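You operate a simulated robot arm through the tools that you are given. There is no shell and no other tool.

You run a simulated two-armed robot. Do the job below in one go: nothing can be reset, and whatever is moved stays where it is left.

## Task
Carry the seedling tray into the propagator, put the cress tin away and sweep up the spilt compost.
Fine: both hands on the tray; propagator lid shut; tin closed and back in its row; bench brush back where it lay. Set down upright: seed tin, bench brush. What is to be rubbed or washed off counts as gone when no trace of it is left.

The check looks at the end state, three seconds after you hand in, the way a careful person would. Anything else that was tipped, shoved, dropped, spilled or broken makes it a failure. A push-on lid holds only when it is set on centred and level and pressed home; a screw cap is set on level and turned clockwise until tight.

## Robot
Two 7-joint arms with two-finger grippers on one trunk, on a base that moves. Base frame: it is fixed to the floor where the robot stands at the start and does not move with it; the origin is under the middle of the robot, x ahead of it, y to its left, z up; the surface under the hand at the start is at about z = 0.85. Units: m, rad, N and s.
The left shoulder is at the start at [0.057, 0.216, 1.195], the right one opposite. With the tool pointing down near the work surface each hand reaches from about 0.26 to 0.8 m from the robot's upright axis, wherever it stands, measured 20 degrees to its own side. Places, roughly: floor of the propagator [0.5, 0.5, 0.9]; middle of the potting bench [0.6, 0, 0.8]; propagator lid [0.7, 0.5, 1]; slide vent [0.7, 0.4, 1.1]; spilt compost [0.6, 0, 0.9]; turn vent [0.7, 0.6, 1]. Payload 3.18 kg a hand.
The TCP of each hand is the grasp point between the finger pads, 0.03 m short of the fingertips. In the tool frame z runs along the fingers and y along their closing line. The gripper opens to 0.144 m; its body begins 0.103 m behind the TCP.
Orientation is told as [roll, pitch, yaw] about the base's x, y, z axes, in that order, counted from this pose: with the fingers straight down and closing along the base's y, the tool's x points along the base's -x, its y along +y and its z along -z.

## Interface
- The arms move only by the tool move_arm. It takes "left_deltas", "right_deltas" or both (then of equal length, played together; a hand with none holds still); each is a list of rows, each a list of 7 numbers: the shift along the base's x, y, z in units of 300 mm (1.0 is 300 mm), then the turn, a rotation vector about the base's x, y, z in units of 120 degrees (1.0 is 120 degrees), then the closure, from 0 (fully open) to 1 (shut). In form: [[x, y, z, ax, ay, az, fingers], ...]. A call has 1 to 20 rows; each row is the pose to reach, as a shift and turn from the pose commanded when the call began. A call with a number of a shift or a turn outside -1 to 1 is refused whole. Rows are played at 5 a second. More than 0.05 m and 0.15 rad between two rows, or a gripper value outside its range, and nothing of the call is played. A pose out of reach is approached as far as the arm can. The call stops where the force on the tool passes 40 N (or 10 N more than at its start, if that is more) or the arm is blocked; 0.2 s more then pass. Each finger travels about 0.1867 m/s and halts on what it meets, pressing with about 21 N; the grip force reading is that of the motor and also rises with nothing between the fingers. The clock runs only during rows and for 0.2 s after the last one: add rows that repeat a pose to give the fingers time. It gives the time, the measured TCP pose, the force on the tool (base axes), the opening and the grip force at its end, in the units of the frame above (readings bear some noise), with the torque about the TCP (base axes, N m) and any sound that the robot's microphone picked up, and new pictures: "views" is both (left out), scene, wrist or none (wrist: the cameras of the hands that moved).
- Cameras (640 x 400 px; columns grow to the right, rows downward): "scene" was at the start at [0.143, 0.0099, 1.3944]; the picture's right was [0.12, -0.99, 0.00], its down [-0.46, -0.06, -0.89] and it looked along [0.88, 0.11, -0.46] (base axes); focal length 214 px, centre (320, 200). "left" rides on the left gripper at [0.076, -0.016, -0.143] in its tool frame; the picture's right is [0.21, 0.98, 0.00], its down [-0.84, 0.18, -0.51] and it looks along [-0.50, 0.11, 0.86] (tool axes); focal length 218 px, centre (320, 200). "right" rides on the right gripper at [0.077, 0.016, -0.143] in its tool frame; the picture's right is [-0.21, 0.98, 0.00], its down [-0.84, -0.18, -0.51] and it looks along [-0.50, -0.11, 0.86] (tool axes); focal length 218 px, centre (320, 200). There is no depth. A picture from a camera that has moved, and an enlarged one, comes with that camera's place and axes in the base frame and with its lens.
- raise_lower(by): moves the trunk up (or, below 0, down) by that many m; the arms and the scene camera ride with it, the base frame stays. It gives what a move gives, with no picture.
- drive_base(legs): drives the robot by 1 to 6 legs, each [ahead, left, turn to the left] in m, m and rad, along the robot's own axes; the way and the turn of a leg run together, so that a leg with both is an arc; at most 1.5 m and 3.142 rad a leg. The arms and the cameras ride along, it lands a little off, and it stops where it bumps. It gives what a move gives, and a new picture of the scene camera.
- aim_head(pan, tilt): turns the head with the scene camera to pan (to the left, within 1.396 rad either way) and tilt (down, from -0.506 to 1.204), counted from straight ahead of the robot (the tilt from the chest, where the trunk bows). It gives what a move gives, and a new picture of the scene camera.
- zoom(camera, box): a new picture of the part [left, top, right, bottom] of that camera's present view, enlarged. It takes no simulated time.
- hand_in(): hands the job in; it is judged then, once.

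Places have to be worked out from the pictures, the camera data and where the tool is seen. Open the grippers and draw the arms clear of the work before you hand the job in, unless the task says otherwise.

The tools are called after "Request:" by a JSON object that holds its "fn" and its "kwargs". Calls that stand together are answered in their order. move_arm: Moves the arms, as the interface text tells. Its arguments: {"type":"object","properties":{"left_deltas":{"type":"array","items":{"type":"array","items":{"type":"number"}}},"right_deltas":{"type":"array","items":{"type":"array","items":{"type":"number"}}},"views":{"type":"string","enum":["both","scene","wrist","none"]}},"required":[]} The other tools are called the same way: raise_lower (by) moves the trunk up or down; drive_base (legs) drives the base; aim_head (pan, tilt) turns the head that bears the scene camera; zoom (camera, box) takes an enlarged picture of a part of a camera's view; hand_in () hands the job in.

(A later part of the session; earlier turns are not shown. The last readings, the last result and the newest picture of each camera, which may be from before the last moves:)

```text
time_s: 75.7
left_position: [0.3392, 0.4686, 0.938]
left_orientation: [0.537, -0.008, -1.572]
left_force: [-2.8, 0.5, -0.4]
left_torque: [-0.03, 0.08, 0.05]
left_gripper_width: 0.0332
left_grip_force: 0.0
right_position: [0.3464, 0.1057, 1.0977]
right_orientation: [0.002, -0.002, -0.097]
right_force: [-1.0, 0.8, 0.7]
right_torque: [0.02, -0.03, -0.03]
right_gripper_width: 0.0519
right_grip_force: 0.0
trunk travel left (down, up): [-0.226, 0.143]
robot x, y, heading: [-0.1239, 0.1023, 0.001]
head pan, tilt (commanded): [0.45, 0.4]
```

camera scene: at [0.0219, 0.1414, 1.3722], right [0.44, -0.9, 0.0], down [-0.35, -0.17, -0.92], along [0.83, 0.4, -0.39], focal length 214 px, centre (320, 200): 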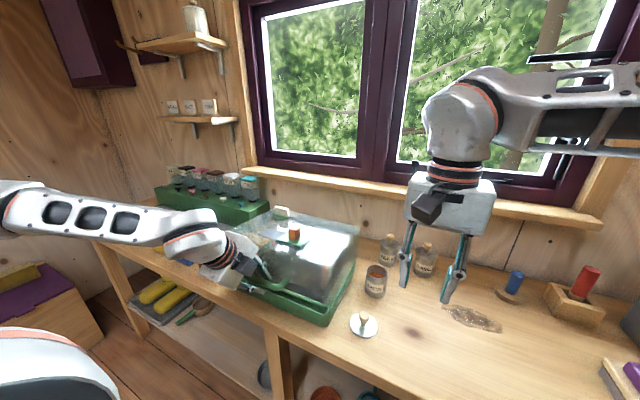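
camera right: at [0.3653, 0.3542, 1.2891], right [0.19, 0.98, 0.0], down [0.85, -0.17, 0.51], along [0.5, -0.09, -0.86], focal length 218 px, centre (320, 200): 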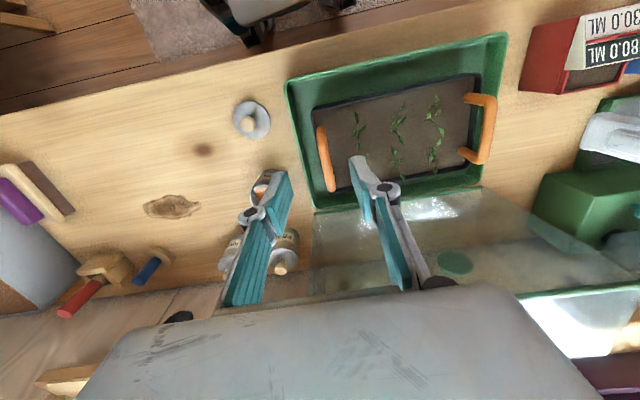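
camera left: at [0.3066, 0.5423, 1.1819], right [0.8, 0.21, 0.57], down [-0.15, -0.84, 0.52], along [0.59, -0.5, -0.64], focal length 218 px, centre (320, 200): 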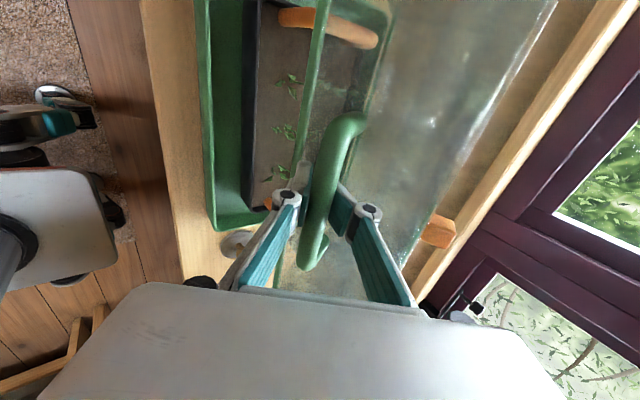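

The hand is at z = 0.938 with about 3 N, and the lid is within several degrees of shut. I'll take a wrist look after one more small step back and down.

Request:
{"fn": "drive_base", "kwargs": {"legs": [[-0.008, 0, 0]]}}

Request:
{"fn": "raise_lower", "kwargs": {"by": -0.01}}

Request:
{"fn": "zoom", "kwargs": {"camera": "left", "box": [120, 0, 560, 275]}}

Request:
{"fn": "zoom", "kwargs": {"camera": "scene", "box": [180, 180, 400, 340]}}

```text
time_s: 76.5
left_position: [0.332, 0.4688, 0.9366]
left_orientation: [0.534, -0.008, -1.572]
left_force: [-1.3, -0.3, -0.7]
left_torque: [-0.02, 0.05, 0.02]
left_gripper_width: 0.0307
left_grip_force: 0.0
right_position: [0.3398, 0.1058, 1.0965]
right_orientation: [0.001, 0.002, -0.096]
right_force: [-1.0, 0.1, 0.8]
right_torque: [-0.02, -0.01, -0.03]
right_gripper_width: 0.0518
right_grip_force: 0.0
trunk travel left (down, up): [-0.226, 0.143]
robot x, y, heading: [-0.1306, 0.0987, 0.005]
head pan, tilt (commanded): [0.45, 0.4]
camera scene: at [0.0263, 0.1414, 1.3515], right [0.44, -0.9, 0.0], down [-0.35, -0.17, -0.92], along [0.83, 0.4, -0.39], focal length 214 px, centre (320, 200)
```

scene: 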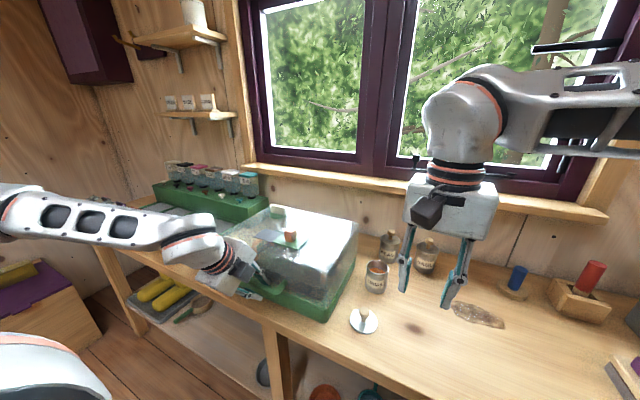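

```text
time_s: 77.0
left_position: [0.3333, 0.4694, 0.9222]
left_orientation: [0.519, -0.012, -1.572]
left_force: [-1.3, 1.2, -0.3]
left_torque: [0.0, 0.05, 0.03]
left_gripper_width: 0.0307
left_grip_force: 0.1
right_position: [0.3393, 0.1066, 1.0868]
right_orientation: [0.006, 0.001, -0.096]
right_force: [-0.4, 0.1, 0.3]
right_torque: [0.01, -0.01, 0.0]
right_gripper_width: 0.0516
right_grip_force: 0.1
trunk travel left (down, up): [-0.216, 0.153]
robot x, y, heading: [-0.1354, 0.1046, 0.008]
head pan, tilt (commanded): [0.45, 0.4]
```

```text
1.45 times, centred on (340, 138) of left
camera zoom: at [0.2478, 0.5458, 1.037], right [0.85, 0.21, 0.48], down [-0.1, -0.84, 0.54], along [0.52, -0.5, -0.69], focal length 318 px, centre (291, 291)
```

zoom: 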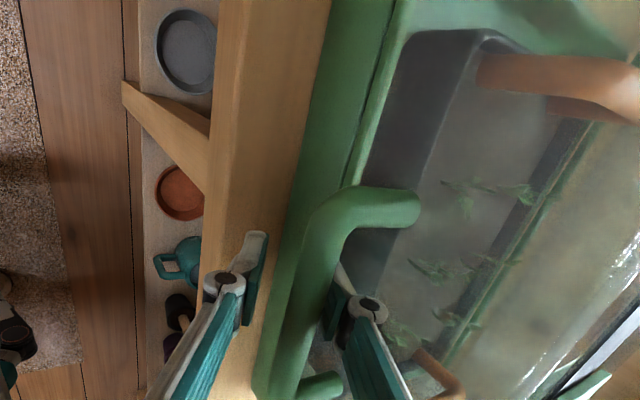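

```text
2.50 times, centred on (290, 260) of scene
camera zoom: at [0.0329, 0.1414, 1.3412], right [0.44, -0.9, 0.0], down [-0.35, -0.17, -0.92], along [0.83, 0.4, -0.39], focal length 536 px, centre (395, 50)
```

zoom: 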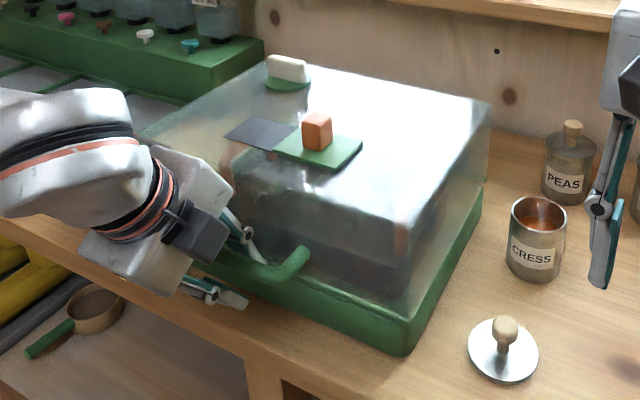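

The lid looks shut or within a few millimetres of it. I'll lower a touch more so the lower finger leaves the bar and compare.

Request:
{"fn": "raise_lower", "kwargs": {"by": -0.006}}

Request:
{"fn": "zoom", "kwargs": {"camera": "left", "box": [120, 0, 560, 275]}}

Request:
{"fn": "zoom", "kwargs": {"camera": "scene", "box": [180, 180, 400, 340]}}

```text
time_s: 77.6
left_position: [0.3341, 0.469, 0.9151]
left_orientation: [0.514, -0.012, -1.573]
left_force: [-1.3, 0.1, -1.1]
left_torque: [0.0, 0.01, 0.02]
left_gripper_width: 0.0311
left_grip_force: 0.0
right_position: [0.341, 0.1056, 1.0796]
right_orientation: [0.004, 0.0, -0.094]
right_force: [0.1, 0.2, 0.3]
right_torque: [-0.01, -0.01, 0.0]
right_gripper_width: 0.0519
right_grip_force: 0.1
trunk travel left (down, up): [-0.21, 0.159]
robot x, y, heading: [-0.1338, 0.1031, 0.003]
head pan, tilt (commanded): [0.45, 0.4]
```

```text
1.45 times, centred on (340, 138) of left
camera zoom: at [0.25, 0.5465, 1.0303], right [0.85, 0.21, 0.48], down [-0.1, -0.84, 0.54], along [0.51, -0.51, -0.69], focal length 318 px, centre (291, 291)
```

zoom: 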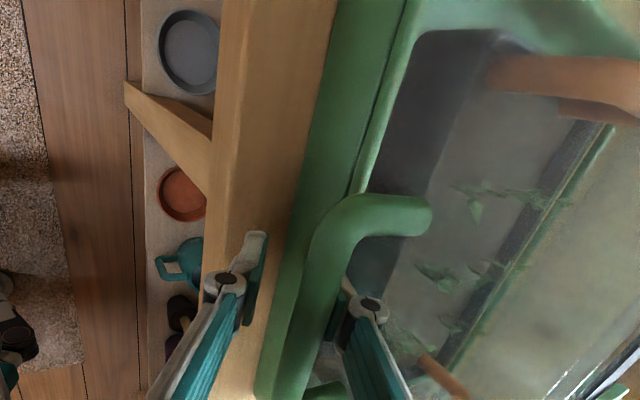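

```text
2.50 times, centred on (290, 260) of scene
camera zoom: at [0.0377, 0.1415, 1.3348], right [0.44, -0.9, 0.0], down [-0.35, -0.17, -0.92], along [0.83, 0.4, -0.39], focal length 536 px, centre (395, 50)
```

zoom: 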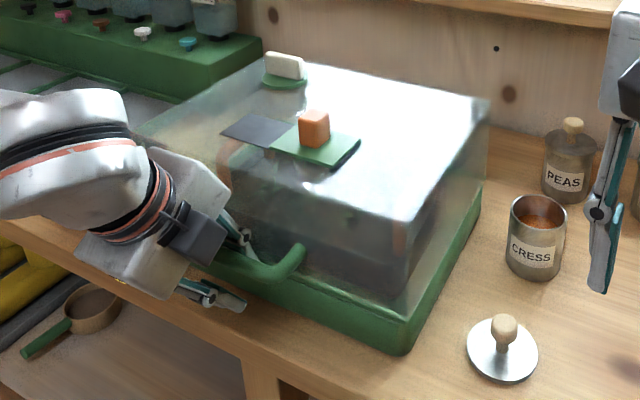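

The bar stayed put while the fingers went lower, so the lid rests on the base. I'll open the cage slightly and draw the fingers off the bar along the hand's axis.

Request:
{"fn": "move_arm", "kwargs": {"left_deltas": [[0, 0, 0, 0, 0, 0, 0.73], [-0.0245, 0, 0.0435, 0, 0, 0, 0.73], [-0.049, 0, 0.087, 0, 0, 0, 0.73], [-0.0735, 0, 0.13, 0, 0, 0, 0.73]], "views": "both"}}

```text
time_s: 78.6
left_position: [0.3279, 0.4759, 0.9584]
left_orientation: [0.513, -0.01, -1.574]
left_force: [-2.6, -0.2, 0.4]
left_torque: [-0.02, -0.02, 0.02]
left_gripper_width: 0.0386
left_grip_force: 0.0
left hand out of reach, approached as far as the arm can: row 2, 3, 4
right_position: [0.3402, 0.1054, 1.0803]
right_orientation: [0.002, 0.001, -0.097]
right_force: [0.3, -0.2, -1.0]
right_torque: [0.0, 0.02, -0.01]
right_gripper_width: 0.0516
right_grip_force: 0.0
trunk travel left (down, up): [-0.21, 0.159]
robot x, y, heading: [-0.1351, 0.1026, 0.002]
head pan, tilt (commanded): [0.45, 0.4]
camera scene: at [0.0377, 0.1414, 1.3349], right [0.44, -0.9, 0.0], down [-0.35, -0.17, -0.92], along [0.83, 0.4, -0.39], focal length 214 px, centre (320, 200)
camera left: at [0.2437, 0.5522, 1.073], right [0.85, 0.21, 0.48], down [-0.1, -0.84, 0.54], along [0.51, -0.51, -0.69], focal length 218 px, centre (320, 200)
```

scene: 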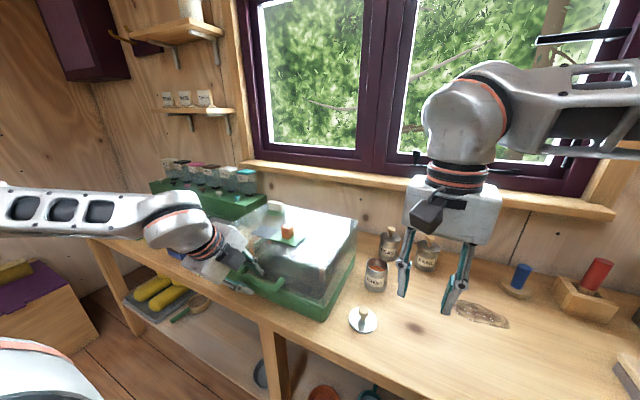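
left: 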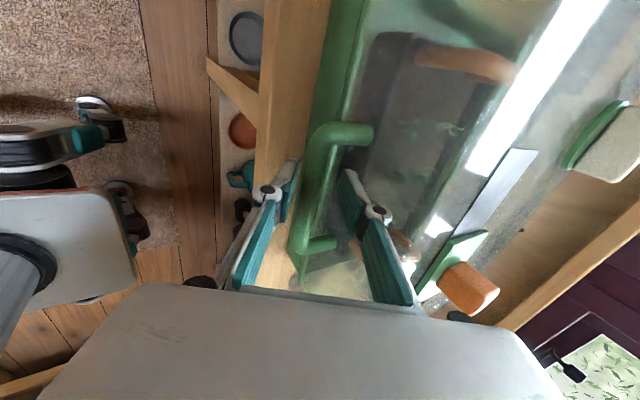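

The hand came up about 4 cm. I'll check in the scene view that the lid did not come up with it.

Request:
{"fn": "zoom", "kwargs": {"camera": "scene", "box": [180, 180, 400, 340]}}

Request:
{"fn": "zoom", "kwargs": {"camera": "left", "box": [220, 60, 480, 320]}}

```text
2.50 times, centred on (290, 260) of scene
camera zoom: at [0.0377, 0.1414, 1.3349], right [0.44, -0.9, 0.0], down [-0.35, -0.17, -0.92], along [0.83, 0.4, -0.39], focal length 536 px, centre (395, 50)
```

zoom: 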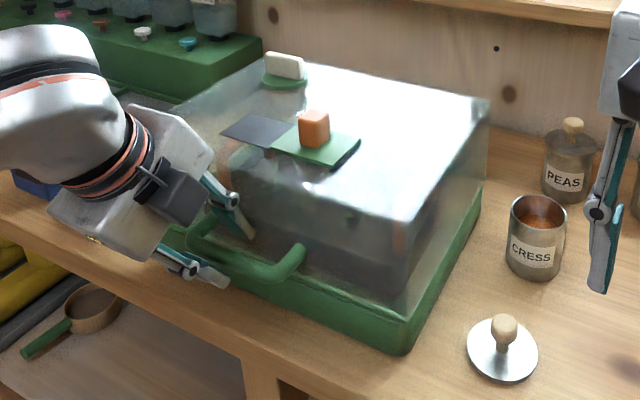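

```text
1.54 times, centred on (350, 190) of left
camera zoom: at [0.2437, 0.5522, 1.073], right [0.85, 0.21, 0.48], down [-0.1, -0.84, 0.54], along [0.51, -0.51, -0.69], focal length 336 px, centre (274, 215)
```

zoom: 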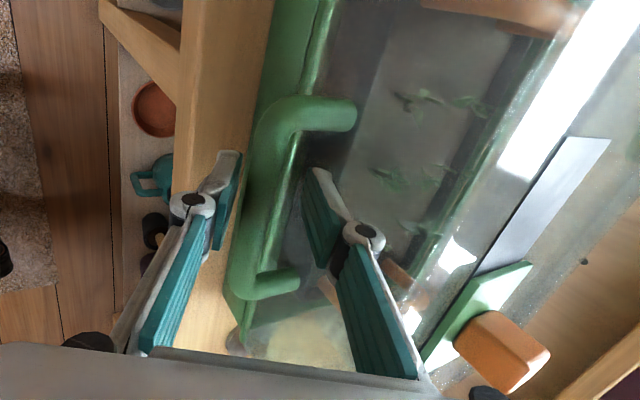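

The lid and handle have not moved, and the fingertips are just off the bar. I'll raise the trunk a little and then drive back to clear the handle.

Request:
{"fn": "raise_lower", "kwargs": {"by": 0.02}}

Request:
{"fn": "drive_base", "kwargs": {"legs": [[-0.12, 0, 0]]}}

Request:
{"fn": "zoom", "kwargs": {"camera": "scene", "box": [220, 160, 420, 310]}}

```text
time_s: 79.2
left_position: [0.3281, 0.4748, 0.9785]
left_orientation: [0.514, -0.012, -1.571]
left_force: [-4.3, -0.7, 1.0]
left_torque: [-0.02, 0.02, -0.02]
left_gripper_width: 0.0391
left_grip_force: 0.1
right_position: [0.3415, 0.1066, 1.0988]
right_orientation: [0.002, 0.004, -0.096]
right_force: [0.8, 0.5, -0.8]
right_torque: [-0.04, 0.03, 0.01]
right_gripper_width: 0.052
right_grip_force: 0.1
trunk travel left (down, up): [-0.23, 0.139]
robot x, y, heading: [-0.1345, 0.0996, -0.002]
head pan, tilt (commanded): [0.45, 0.4]
```

```text
time_s: 80.5
left_position: [0.2095, 0.4738, 0.978]
left_orientation: [0.517, -0.011, -1.576]
left_force: [-1.0, -0.1, 0.9]
left_torque: [0.0, 0.0, -0.03]
left_gripper_width: 0.0389
left_grip_force: 0.1
right_position: [0.2197, 0.1051, 1.1]
right_orientation: [0.004, 0.0, -0.097]
right_force: [0.6, 0.5, -1.0]
right_torque: [-0.01, -0.05, -0.03]
right_gripper_width: 0.0517
right_grip_force: 0.1
trunk travel left (down, up): [-0.23, 0.139]
robot x, y, heading: [-0.254, 0.1029, 0.002]
head pan, tilt (commanded): [0.45, 0.4]
camera scene: at [-0.0966, 0.1407, 1.3558], right [0.44, -0.9, 0.0], down [-0.35, -0.17, -0.92], along [0.83, 0.4, -0.39], focal length 214 px, centre (320, 200)
```

scene: 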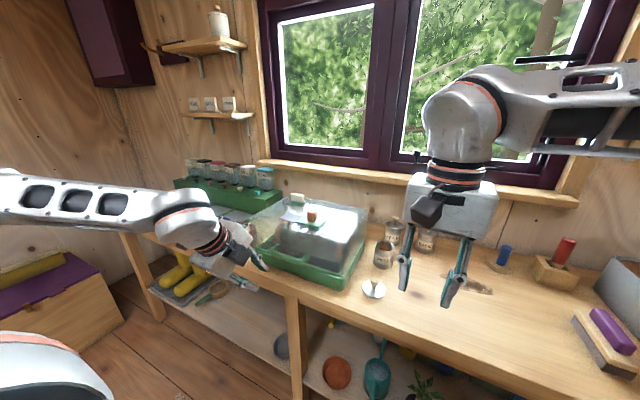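

```text
2.67 times, centred on (320, 235) of scene
camera zoom: at [-0.0966, 0.1407, 1.3558], right [0.44, -0.9, 0.0], down [-0.35, -0.17, -0.92], along [0.83, 0.4, -0.39], focal length 572 px, centre (320, 107)
```

zoom: 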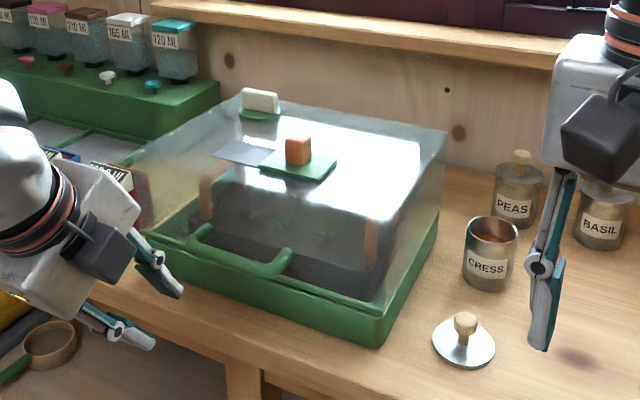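

The propagator lid looks shut. Next is the tin, for which I'll use the right hand, so first I'll park the left hand up and upright and bring the trunk back to its starting height.

Request:
{"fn": "move_arm", "kwargs": {"left_deltas": [[0.0, 0.03, 0.12, 0, 0.03, 0, 0.73], [0.0, 0.06, 0.24, 0, 0.06, 0, 0.73], [0.03, 0.09, 0.36, 0, 0.09, 0, 0.73], [0.06, 0.12, 0.48, 0, 0.12, 0, 0.73], [0.09, 0.12, 0.6, 0, 0.15, 0, 0.73], [0.12, 0.12, 0.72, 0, 0.18, 0, 0.73], [0.15, 0.12, 0.84, 0, 0.21, 0, 0.73], [0.2, 0.12, 0.95, 0, 0.245, 0, 0.73]], "views": "none"}}

Request:
{"fn": "raise_lower", "kwargs": {"by": 0.045}}

```text
time_s: 82.3
left_position: [0.2741, 0.5072, 1.262]
left_orientation: [-0.001, -0.014, -1.571]
left_force: [0.7, 0.1, 0.3]
left_torque: [0.04, 0.02, -0.02]
left_gripper_width: 0.0386
left_grip_force: 0.0
right_position: [0.2217, 0.1042, 1.1]
right_orientation: [0.003, 0.004, -0.098]
right_force: [-0.3, -0.1, 0.1]
right_torque: [0.0, 0.05, 0.0]
right_gripper_width: 0.0516
right_grip_force: 0.0
trunk travel left (down, up): [-0.23, 0.139]
robot x, y, heading: [-0.2533, 0.1027, -0.005]
head pan, tilt (commanded): [0.45, 0.4]
```

```text
time_s: 83.2
left_position: [0.2712, 0.5099, 1.307]
left_orientation: [-0.002, -0.013, -1.572]
left_force: [-0.1, -0.2, -0.7]
left_torque: [0.0, 0.03, -0.03]
left_gripper_width: 0.0387
left_grip_force: 0.1
right_position: [0.2215, 0.1041, 1.1436]
right_orientation: [0.004, 0.003, -0.099]
right_force: [0.8, -0.8, -0.7]
right_torque: [-0.01, 0.03, 0.0]
right_gripper_width: 0.052
right_grip_force: 0.0
trunk travel left (down, up): [-0.275, 0.094]
robot x, y, heading: [-0.2531, 0.098, 0.001]
head pan, tilt (commanded): [0.45, 0.4]
```

Both hands are high and clear. I'll drive to about [0.0, 0.25] so the right hand can reach the tin, its lid and the slot by BASIL.

Request:
{"fn": "drive_base", "kwargs": {"legs": [[0.25, 0.15, 0]]}}

Request:
{"fn": "aim_head", "kwargs": {"pan": -0.05, "tilt": 0.75}}

```text
time_s: 85.2
left_position: [0.5173, 0.66, 1.3074]
left_orientation: [-0.001, -0.013, -1.57]
left_force: [0.1, 0.6, 0.4]
left_torque: [-0.03, 0.06, 0.0]
left_gripper_width: 0.0388
left_grip_force: 0.0
right_position: [0.4682, 0.2563, 1.1452]
right_orientation: [0.004, 0.003, -0.099]
right_force: [-0.2, 1.0, 1.4]
right_torque: [-0.03, 0.02, -0.01]
right_gripper_width: 0.052
right_grip_force: 0.0
trunk travel left (down, up): [-0.275, 0.094]
robot x, y, heading: [-0.0093, 0.2515, 0.006]
head pan, tilt (commanded): [0.45, 0.4]
camera scene: at [0.1295, 0.2911, 1.4021], right [0.44, -0.9, 0.0], down [-0.35, -0.17, -0.92], along [0.83, 0.4, -0.39], focal length 214 px, centre (320, 200)
```

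scene: 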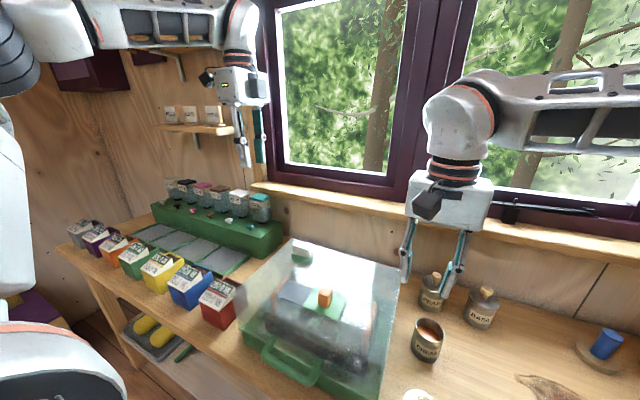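

```text
time_s: 86.1
left_position: [0.5172, 0.66, 1.3084]
left_orientation: [0.002, -0.012, -1.569]
left_force: [-0.1, -0.4, 0.2]
left_torque: [0.0, 0.0, -0.05]
left_gripper_width: 0.0391
left_grip_force: 0.1
right_position: [0.4672, 0.2547, 1.1444]
right_orientation: [0.003, 0.001, -0.099]
right_force: [0.1, -0.5, -0.5]
right_torque: [-0.01, 0.03, 0.02]
right_gripper_width: 0.0519
right_grip_force: 0.1
trunk travel left (down, up): [-0.275, 0.094]
robot x, y, heading: [-0.0059, 0.2506, 0.004]
head pan, tilt (commanded): [-0.051, 0.75]
camera scene: at [0.1286, 0.2464, 1.371], right [-0.05, -1.0, 0.0], down [-0.68, 0.03, -0.73], along [0.73, -0.03, -0.68], focal length 214 px, centre (320, 200)
```

scene: 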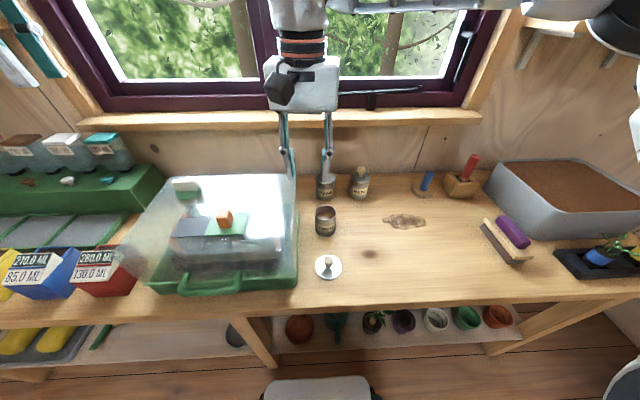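

Now I have a good view from in front. I'll zoom in on the propagator's edge, and on the tin, lid and slot area.

Request:
{"fn": "zoom", "kwargs": {"camera": "scene", "box": [110, 160, 310, 310]}}

Request:
{"fn": "zoom", "kwargs": {"camera": "scene", "box": [290, 160, 450, 290]}}

Request:
{"fn": "zoom", "kwargs": {"camera": "right", "box": [100, 0, 420, 280]}}

```text
2.67 times, centred on (210, 235) of scene
camera zoom: at [0.1286, 0.2464, 1.371], right [-0.05, -1.0, 0.0], down [-0.68, 0.03, -0.73], along [0.73, -0.03, -0.68], focal length 572 px, centre (613, 107)
```

zoom: 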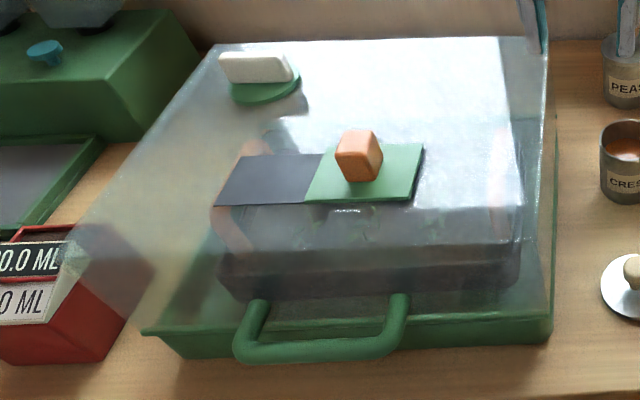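

```text
3.08 times, centred on (370, 225) of scene
camera zoom: at [0.1286, 0.2464, 1.371], right [-0.05, -1.0, 0.0], down [-0.68, 0.03, -0.73], along [0.73, -0.03, -0.68], focal length 660 px, centre (166, 123)
```

zoom: 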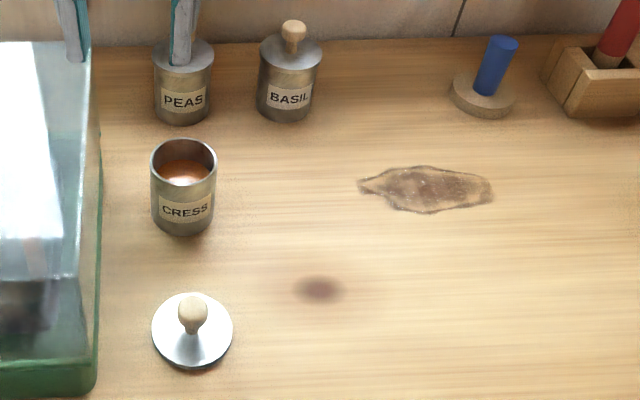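

```text
1.43 times, centred on (260, 140) of right
camera zoom: at [0.3937, 0.2795, 1.2881], right [0.3, 0.95, 0.0], down [0.82, -0.26, 0.51], along [0.48, -0.15, -0.86], focal length 312 px, centre (406, 286)
```

zoom: 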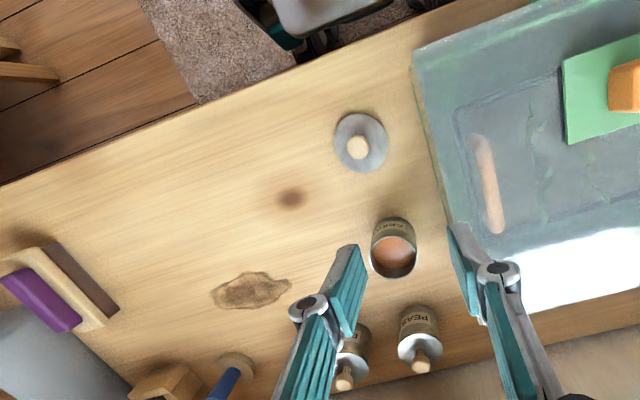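

The lid sits squarely on the propagator base. The tin stands at about [0.552, 0.2095] and its lid lies at [0.4205, 0.2095] with the knob's centre near z = 0.886. I'll bring the right hand over the knob.

Request:
{"fn": "move_arm", "kwargs": {"right_deltas": [[-0.04, -0.04, -0.12, 0, 0, 0.012, 0.64], [-0.08, -0.08, -0.24, 0, 0, 0.024, 0.64], [-0.12, -0.12, -0.36, 0, 0, 0.036, 0.64], [-0.156, -0.151, -0.48, 0, 0, 0.047, 0.64]], "views": "both"}}

Request:
{"fn": "zoom", "kwargs": {"camera": "right", "box": [220, 60, 420, 220]}}

```text
time_s: 87.1
left_position: [0.5167, 0.6594, 1.3088]
left_orientation: [0.001, -0.012, -1.57]
left_force: [-0.3, 0.0, 1.7]
left_torque: [-0.01, -0.02, 0.0]
left_gripper_width: 0.0388
left_grip_force: 0.1
right_position: [0.4213, 0.2089, 1.0013]
right_orientation: [0.004, 0.0, -0.002]
right_force: [0.1, -0.2, -0.4]
right_torque: [0.01, -0.01, -0.04]
right_gripper_width: 0.0521
right_grip_force: 0.1
trunk travel left (down, up): [-0.275, 0.094]
robot x, y, heading: [-0.0074, 0.2513, 0.006]
head pan, tilt (commanded): [-0.051, 0.75]
camera scene: at [0.1287, 0.246, 1.3709], right [-0.05, -1.0, 0.0], down [-0.68, 0.03, -0.73], along [0.73, -0.04, -0.68], focal length 214 px, centre (320, 200)
camera right: at [0.3453, 0.225, 1.144], right [0.21, 0.98, 0.0], down [0.84, -0.18, 0.51], along [0.5, -0.1, -0.86], focal length 218 px, centre (320, 200)
```

scene: 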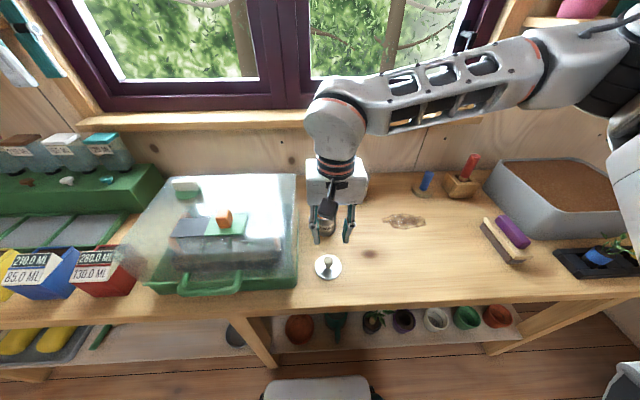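
right: 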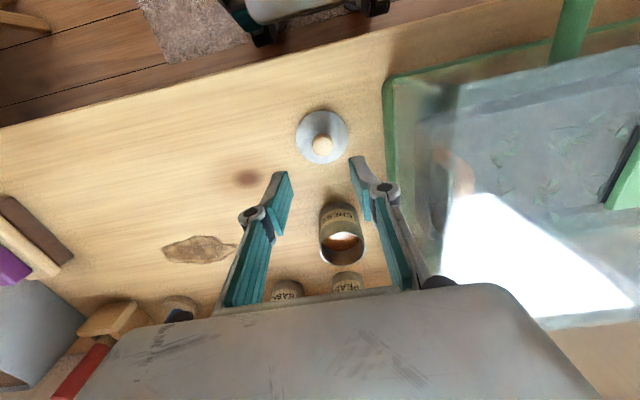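

```text
2.50 times, centred on (320, 140) of right
camera zoom: at [0.3453, 0.225, 1.144], right [0.21, 0.98, 0.0], down [0.84, -0.18, 0.51], along [0.5, -0.1, -0.86], focal length 546 px, centre (320, 350)
```

zoom: 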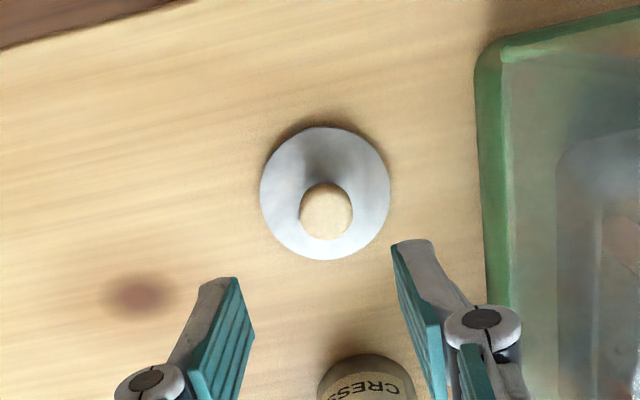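

The knob is about 3 mm nearer and 2 mm further left than the hand's axis. I'll correct that and lower so the pads reach the knob head with the tips just above the disc.

Request:
{"fn": "move_arm", "kwargs": {"right_deltas": [[-0.005, 0.004, -0.09, 0, 0, 0, 0.66], [-0.01, 0.007, -0.18, 0, 0, 0, 0.68], [-0.01, 0.007, -0.26, 0, 0, 0, 0.7], [-0.01, 0.007, -0.31, 0, 0, 0, 0.7], [-0.01, 0.007, -0.338, 0, 0, 0, 0.7]], "views": "wrist"}}

Request:
{"fn": "zoom", "kwargs": {"camera": "right", "box": [240, 100, 400, 230]}}

Request:
{"fn": "zoom", "kwargs": {"camera": "scene", "box": [270, 190, 390, 300]}}

```text
time_s: 88.3
left_position: [0.5169, 0.6599, 1.309]
left_orientation: [0.003, -0.012, -1.569]
left_force: [-0.5, 0.0, 0.6]
left_torque: [0.0, -0.03, -0.05]
left_gripper_width: 0.0389
left_grip_force: 0.1
right_position: [0.4183, 0.2114, 0.8998]
right_orientation: [0.003, 0.002, 0.003]
right_force: [0.0, 0.1, -0.1]
right_torque: [0.02, -0.01, 0.05]
right_gripper_width: 0.0433
right_grip_force: 0.0
trunk travel left (down, up): [-0.275, 0.094]
robot x, y, heading: [-0.0085, 0.2495, 0.007]
head pan, tilt (commanded): [-0.051, 0.75]
camera right: at [0.3415, 0.2278, 1.0426], right [0.21, 0.98, 0.0], down [0.84, -0.18, 0.51], along [0.5, -0.1, -0.86], focal length 218 px, centre (320, 200)
```

right: 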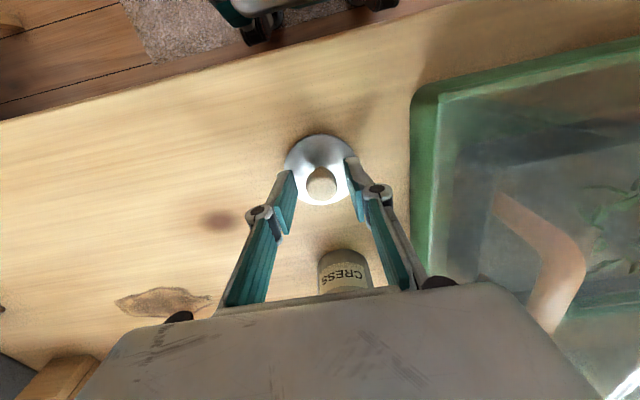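

```text
3.08 times, centred on (320, 165) of right
camera zoom: at [0.3415, 0.2278, 1.0426], right [0.21, 0.98, 0.0], down [0.84, -0.18, 0.51], along [0.5, -0.1, -0.86], focal length 672 px, centre (320, 308)
```

zoom: 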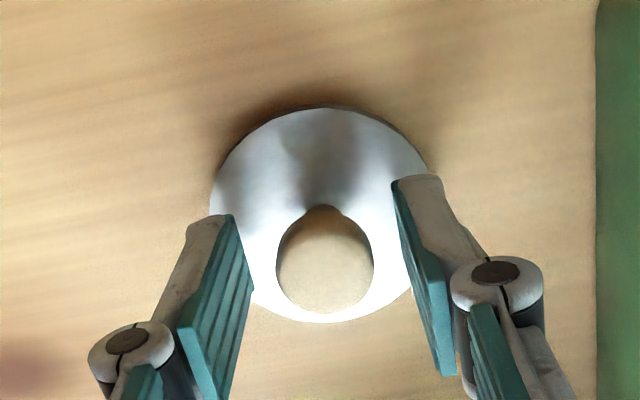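

```text
3.64 times, centred on (330, 245) of scene
camera zoom: at [0.1286, 0.2463, 1.371], right [-0.05, -1.0, 0.0], down [-0.68, 0.03, -0.73], along [0.73, -0.04, -0.68], focal length 780 px, centre (284, 36)
```

zoom: 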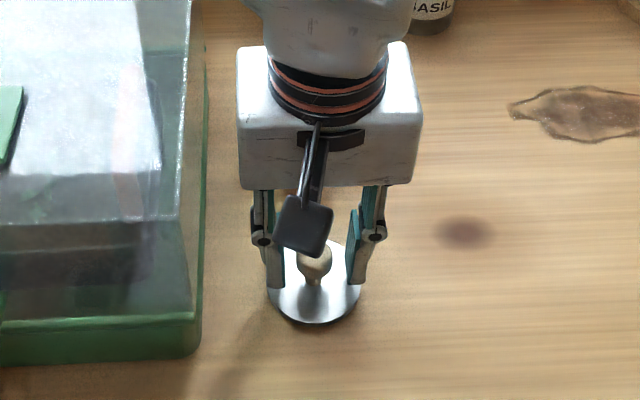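

The knob is centred between the pads. I'll close on it.

Request:
{"fn": "move_arm", "kwargs": {"right_deltas": [[0, 0.004, 0, 0, 0, 0, 0.8], [0, 0.004, 0, 0, 0, 0, 1.0], [0, 0.004, 0, 0, 0, 0, 1.0], [0, 0.004, 0, 0, 0, 0, 1.0]], "views": "wrist"}}

```text
time_s: 89.3
left_position: [0.5157, 0.6599, 1.3073]
left_orientation: [0.002, -0.013, -1.57]
left_force: [0.0, -0.7, 0.0]
left_torque: [0.02, -0.01, -0.04]
left_gripper_width: 0.0389
left_grip_force: 0.0
right_position: [0.4184, 0.2121, 0.8993]
right_orientation: [0.003, -0.001, 0.002]
right_force: [0.1, 0.4, -0.2]
right_torque: [-0.04, -0.01, 0.0]
right_gripper_width: 0.023
right_grip_force: 20.9
trunk travel left (down, up): [-0.275, 0.094]
robot x, y, heading: [-0.0065, 0.2517, 0.0]
head pan, tilt (commanded): [-0.051, 0.75]
camera right: at [0.3415, 0.2289, 1.0425], right [0.21, 0.98, 0.0], down [0.84, -0.18, 0.51], along [0.5, -0.1, -0.86], focal length 218 px, centre (320, 200)
```

right: 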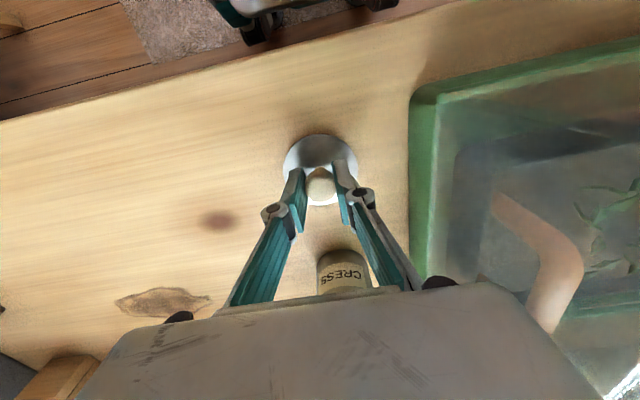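

The knob is held (0.023 m, 21 N). I'll lift the lid 0.11 m straight up and look at how it hangs.

Request:
{"fn": "move_arm", "kwargs": {"right_deltas": [[0, 0, 0.06, 0, 0, 0, 1.0], [0, 0, 0.15, 0, 0, 0, 1.0], [0, 0, 0.26, 0, 0, 0, 1.0], [0, 0, 0.367, 0, 0, 0, 1.0]], "views": "both"}}

Request:
{"fn": "zoom", "kwargs": {"camera": "right", "box": [240, 100, 400, 230]}}

Request:
{"fn": "zoom", "kwargs": {"camera": "scene", "box": [270, 160, 390, 270]}}

```text
time_s: 90.3
left_position: [0.5151, 0.6599, 1.3079]
left_orientation: [0.001, -0.012, -1.569]
left_force: [-0.2, 0.0, -0.6]
left_torque: [0.03, -0.03, 0.0]
left_gripper_width: 0.0391
left_grip_force: 0.1
right_position: [0.4188, 0.2138, 1.0084]
right_orientation: [0.004, 0.002, 0.002]
right_force: [0.3, -0.2, -0.8]
right_torque: [-0.01, 0.02, 0.02]
right_gripper_width: 0.0234
right_grip_force: 21.1
trunk travel left (down, up): [-0.275, 0.094]
robot x, y, heading: [-0.0073, 0.2518, 0.005]
head pan, tilt (commanded): [-0.051, 0.75]
camera scene: at [0.128, 0.2465, 1.3711], right [-0.05, -1.0, 0.0], down [-0.68, 0.03, -0.73], along [0.73, -0.04, -0.68], focal length 214 px, centre (320, 200)
camera right: at [0.3427, 0.2313, 1.1513], right [0.21, 0.98, 0.0], down [0.84, -0.18, 0.51], along [0.5, -0.1, -0.86], focal length 218 px, centre (320, 200)
```

scene: 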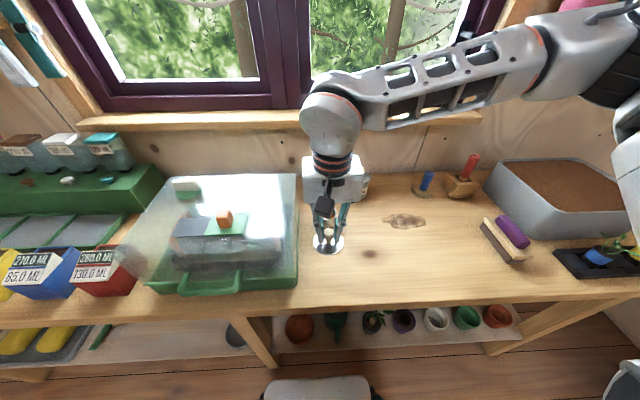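
right: 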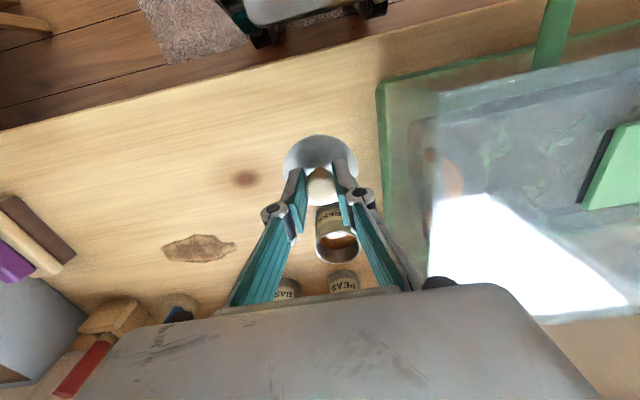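

```text
3.08 times, centred on (320, 165) of right
camera zoom: at [0.3427, 0.2313, 1.1513], right [0.21, 0.98, 0.0], down [0.84, -0.18, 0.51], along [0.5, -0.1, -0.86], focal length 672 px, centre (320, 308)
```

zoom: 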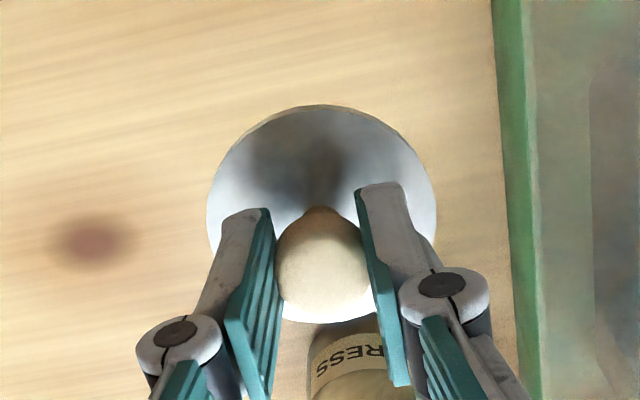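

```text
3.64 times, centred on (330, 215) of scene
camera zoom: at [0.128, 0.2465, 1.3711], right [-0.05, -1.0, 0.0], down [-0.68, 0.03, -0.73], along [0.73, -0.04, -0.68], focal length 780 px, centre (284, 146)
```

zoom: 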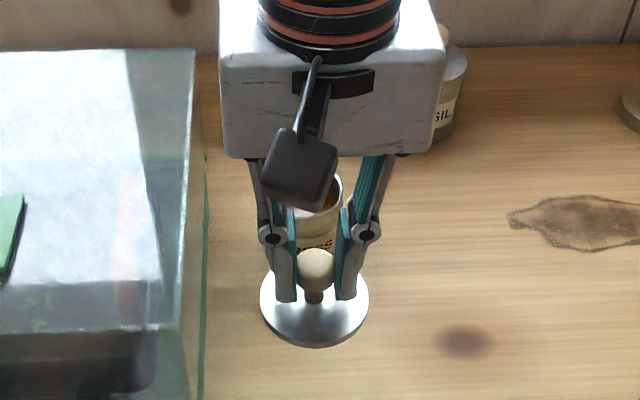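

The lid hangs level with its centre about 1.5 mm nearer than the grip axis. I'll carry it over the tin and bring the left hand round so its camera sees the tin from the left side, for the front-to-back alignment.

Request:
{"fn": "move_arm", "kwargs": {"left_deltas": [[0.017, -0.12, -0.045, 0, 0, 0, 0.73], [0.034, -0.24, -0.09, 0, 0, 0, 0.73], [0.05, -0.36, -0.135, 0, 0, 0, 0.73], [0.067, -0.48, -0.18, 0, 0, 0, 0.73], [0.083, -0.6, -0.227, 0, 0, 0, 0.73]], "right_deltas": [[0.09, -0.002, 0.0, 0, 0, 0, 1.0], [0.18, -0.005, 0.0, 0, 0, 0, 1.0], [0.27, -0.008, 0.0, 0, 0, 0, 1.0], [0.36, -0.01, 0, 0, 0, 0, 1.0], [0.449, -0.0127, 0, 0, 0, 0, 1.0]], "views": "both"}}

```text
time_s: 91.5
left_position: [0.5417, 0.4833, 1.2349]
left_orientation: [-0.002, -0.018, -1.561]
left_force: [0.8, 0.6, -0.9]
left_torque: [-0.01, 0.09, 0.0]
left_gripper_width: 0.0388
left_grip_force: 0.0
left hand out of reach, approached as far as the arm can: row 5
right_position: [0.5554, 0.2101, 1.0047]
right_orientation: [0.002, 0.005, 0.0]
right_force: [1.0, -0.4, -1.0]
right_torque: [-0.04, 0.1, 0.0]
right_gripper_width: 0.0232
right_grip_force: 21.3
trunk travel left (down, up): [-0.275, 0.094]
robot x, y, heading: [-0.0057, 0.2509, 0.004]
head pan, tilt (commanded): [-0.051, 0.75]
camera scene: at [0.1325, 0.2468, 1.3702], right [-0.05, -1.0, 0.0], down [-0.68, 0.03, -0.73], along [0.73, -0.04, -0.68], focal length 214 px, centre (320, 200)
camera right: at [0.4802, 0.2265, 1.1488], right [0.21, 0.98, 0.0], down [0.85, -0.18, 0.5], along [0.49, -0.1, -0.86], focal length 218 px, centre (320, 200)
camera left: at [0.5249, 0.5621, 1.3767], right [0.98, 0.22, -0.01], down [0.19, -0.83, 0.52], along [0.11, -0.51, -0.85], focal length 218 px, centre (320, 200)
```

scene: 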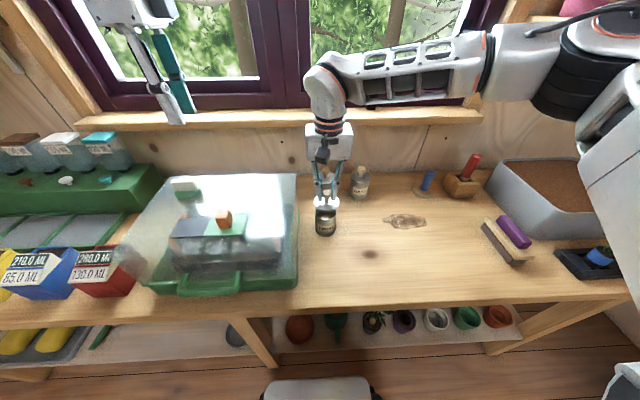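
right: 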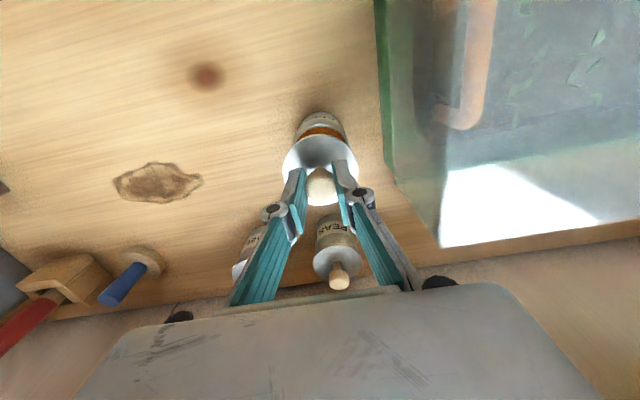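
left: 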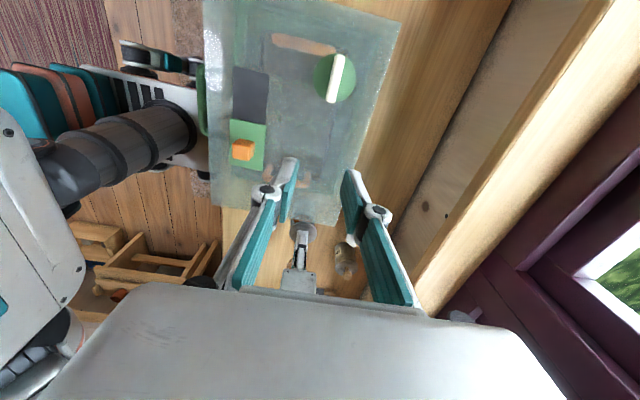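

I'll zoom in on all three views to compare the lid and the tin.

Request:
{"fn": "zoom", "kwargs": {"camera": "scene", "box": [280, 170, 380, 250]}}

Request:
{"fn": "zoom", "kwargs": {"camera": "right", "box": [250, 90, 390, 220]}}

Request:
{"fn": "zoom", "kwargs": {"camera": "left", "box": [260, 190, 380, 300]}}

```text
5.00 times, centred on (330, 210) of scene
camera zoom: at [0.1325, 0.2468, 1.3702], right [-0.05, -1.0, 0.0], down [-0.68, 0.03, -0.73], along [0.73, -0.04, -0.68], focal length 1072 px, centre (270, 150)
```

zoom: 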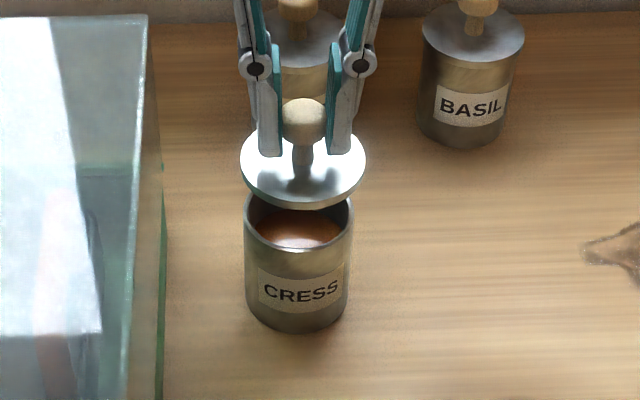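

```text
3.08 times, centred on (320, 155) of right
camera zoom: at [0.4802, 0.2265, 1.1488], right [0.21, 0.98, 0.0], down [0.85, -0.18, 0.5], along [0.49, -0.1, -0.86], focal length 672 px, centre (320, 338)
```

zoom: 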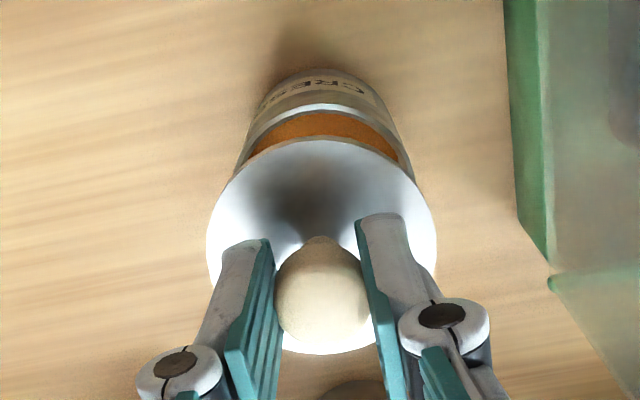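

```text
3.64 times, centred on (320, 245) of left
camera zoom: at [0.5249, 0.5621, 1.3767], right [0.98, 0.22, -0.01], down [0.19, -0.83, 0.52], along [0.11, -0.51, -0.85], focal length 794 px, centre (320, 36)
```

zoom: 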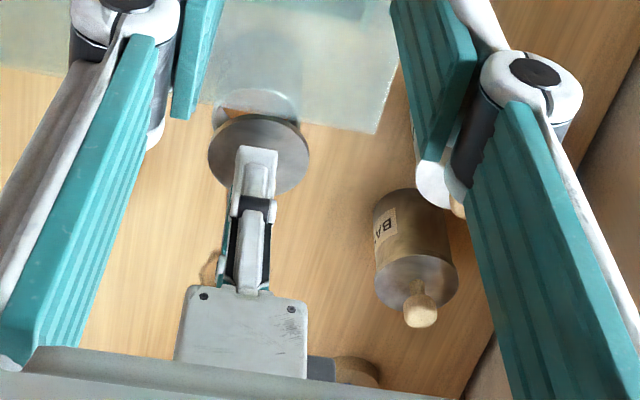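

The views disagree by a few millimetres in depth, so I'll lower the lid to just above the rim with a small correction and compare the edges close up.

Request:
{"fn": "move_arm", "kwargs": {"right_deltas": [[-0.004, 0.003, -0.03, 0, 0, 0, 1.0], [-0.007, 0.004, -0.06, 0, 0, 0, 1.0], [-0.007, 0.004, -0.07, 0, 0, 0, 1.0], [-0.007, 0.004, -0.07, 0, 0, 0, 1.0]], "views": "none"}}

Request:
{"fn": "zoom", "kwargs": {"camera": "scene", "box": [290, 180, 370, 245]}}

Request:
{"fn": "zoom", "kwargs": {"camera": "right", "box": [260, 100, 380, 210]}}

Request:
{"fn": "zoom", "kwargs": {"camera": "left", "box": [260, 190, 380, 300]}}

```text
time_s: 92.5
left_position: [0.5381, 0.4821, 1.2386]
left_orientation: [0.004, -0.018, -1.562]
left_force: [-0.2, 0.4, -1.1]
left_torque: [0.0, 0.0, -0.01]
left_gripper_width: 0.0388
left_grip_force: 0.0
right_position: [0.551, 0.2097, 0.9879]
right_orientation: [0.003, 0.0, 0.002]
right_force: [-0.1, 0.3, -0.3]
right_torque: [0.05, -0.01, 0.01]
right_gripper_width: 0.0231
right_grip_force: 21.0
trunk travel left (down, up): [-0.275, 0.094]
robot x, y, heading: [-0.0066, 0.2567, 0.006]
head pan, tilt (commanded): [-0.051, 0.75]
```

```text
6.15 times, centred on (330, 212) of scene
camera zoom: at [0.1284, 0.2463, 1.371], right [-0.05, -1.0, 0.0], down [-0.68, 0.03, -0.73], along [0.73, -0.04, -0.68], focal length 1320 px, centre (258, 123)
```

zoom: 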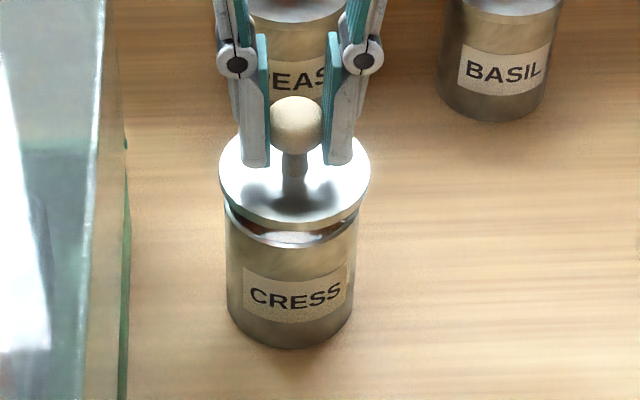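

```text
3.64 times, centred on (320, 155) of right
camera zoom: at [0.4747, 0.2275, 1.1308], right [0.21, 0.98, 0.0], down [0.84, -0.18, 0.51], along [0.5, -0.1, -0.86], focal length 794 px, centre (320, 364)
```

zoom: 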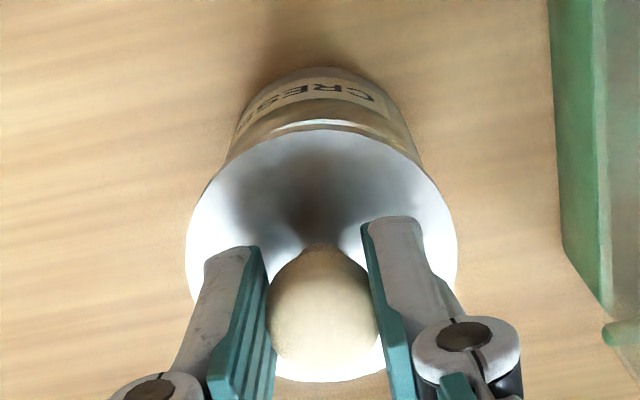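

```text
3.64 times, centred on (320, 245) of left
camera zoom: at [0.5206, 0.5612, 1.3795], right [0.98, 0.22, 0.0], down [0.18, -0.83, 0.52], along [0.11, -0.51, -0.85], focal length 794 px, centre (320, 36)
```

zoom: 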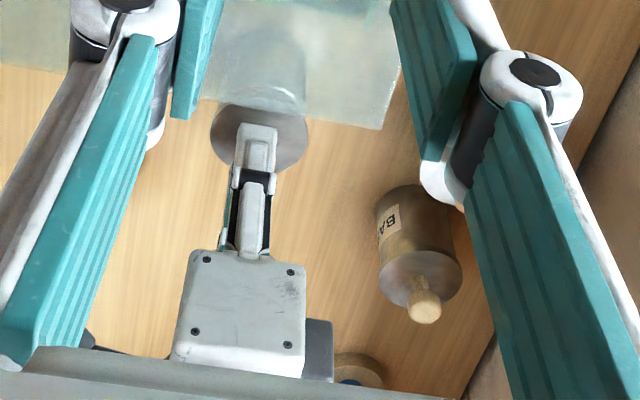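

Close up, the lid is within about 1–2 mm of centred (a hair to the right). I'll nudge it 1.3 mm left and lower it slowly onto the tin, watching the force.

Request:
{"fn": "move_arm", "kwargs": {"right_deltas": [[0.002, 0.0045, 0, 0, 0, 0, 1.0], [0.002, 0.0045, -0.015, 0, 0, 0, 1.0], [0.002, 0.0045, -0.025, 0, 0, 0, 1.0], [0.002, 0.0045, -0.035, 0, 0, 0, 1.0], [0.002, 0.0045, -0.041, 0, 0, 0, 1.0]], "views": "none"}}

Request:
{"fn": "zoom", "kwargs": {"camera": "scene", "box": [290, 180, 370, 245]}}

Request:
{"fn": "zoom", "kwargs": {"camera": "right", "box": [260, 100, 380, 210]}}

```text
time_s: 93.7
left_position: [0.5377, 0.4825, 1.239]
left_orientation: [0.003, -0.017, -1.563]
left_force: [-1.1, 0.6, -0.4]
left_torque: [-0.02, -0.05, 0.03]
left_gripper_width: 0.039
left_grip_force: 0.1
right_position: [0.5519, 0.211, 0.9762]
right_orientation: [0.003, -0.001, 0.002]
right_force: [-0.1, -0.1, -0.1]
right_torque: [-0.03, 0.01, -0.03]
right_gripper_width: 0.0232
right_grip_force: 21.0
trunk travel left (down, up): [-0.275, 0.094]
robot x, y, heading: [-0.0047, 0.2503, 0.001]
head pan, tilt (commanded): [-0.051, 0.75]
```

```text
6.15 times, centred on (330, 212) of scene
camera zoom: at [0.1285, 0.2463, 1.371], right [-0.05, -1.0, 0.0], down [-0.68, 0.03, -0.73], along [0.73, -0.04, -0.68], focal length 1320 px, centre (258, 123)
```

zoom: 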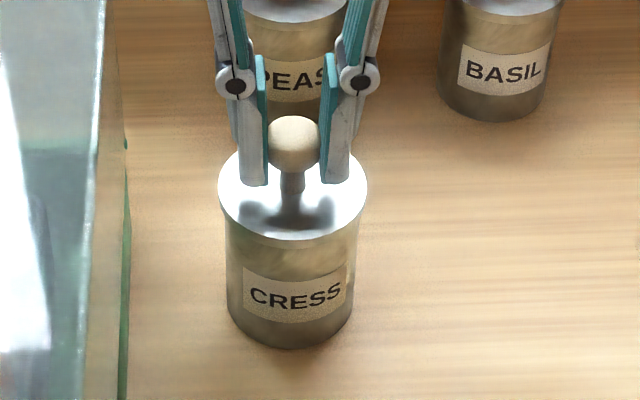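

```text
3.64 times, centred on (320, 155) of right
camera zoom: at [0.4752, 0.2283, 1.1188], right [0.21, 0.98, 0.0], down [0.84, -0.18, 0.51], along [0.5, -0.1, -0.86], focal length 794 px, centre (320, 364)
```

zoom: 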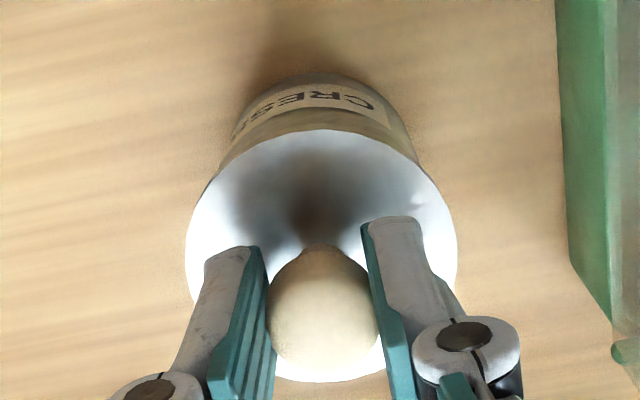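

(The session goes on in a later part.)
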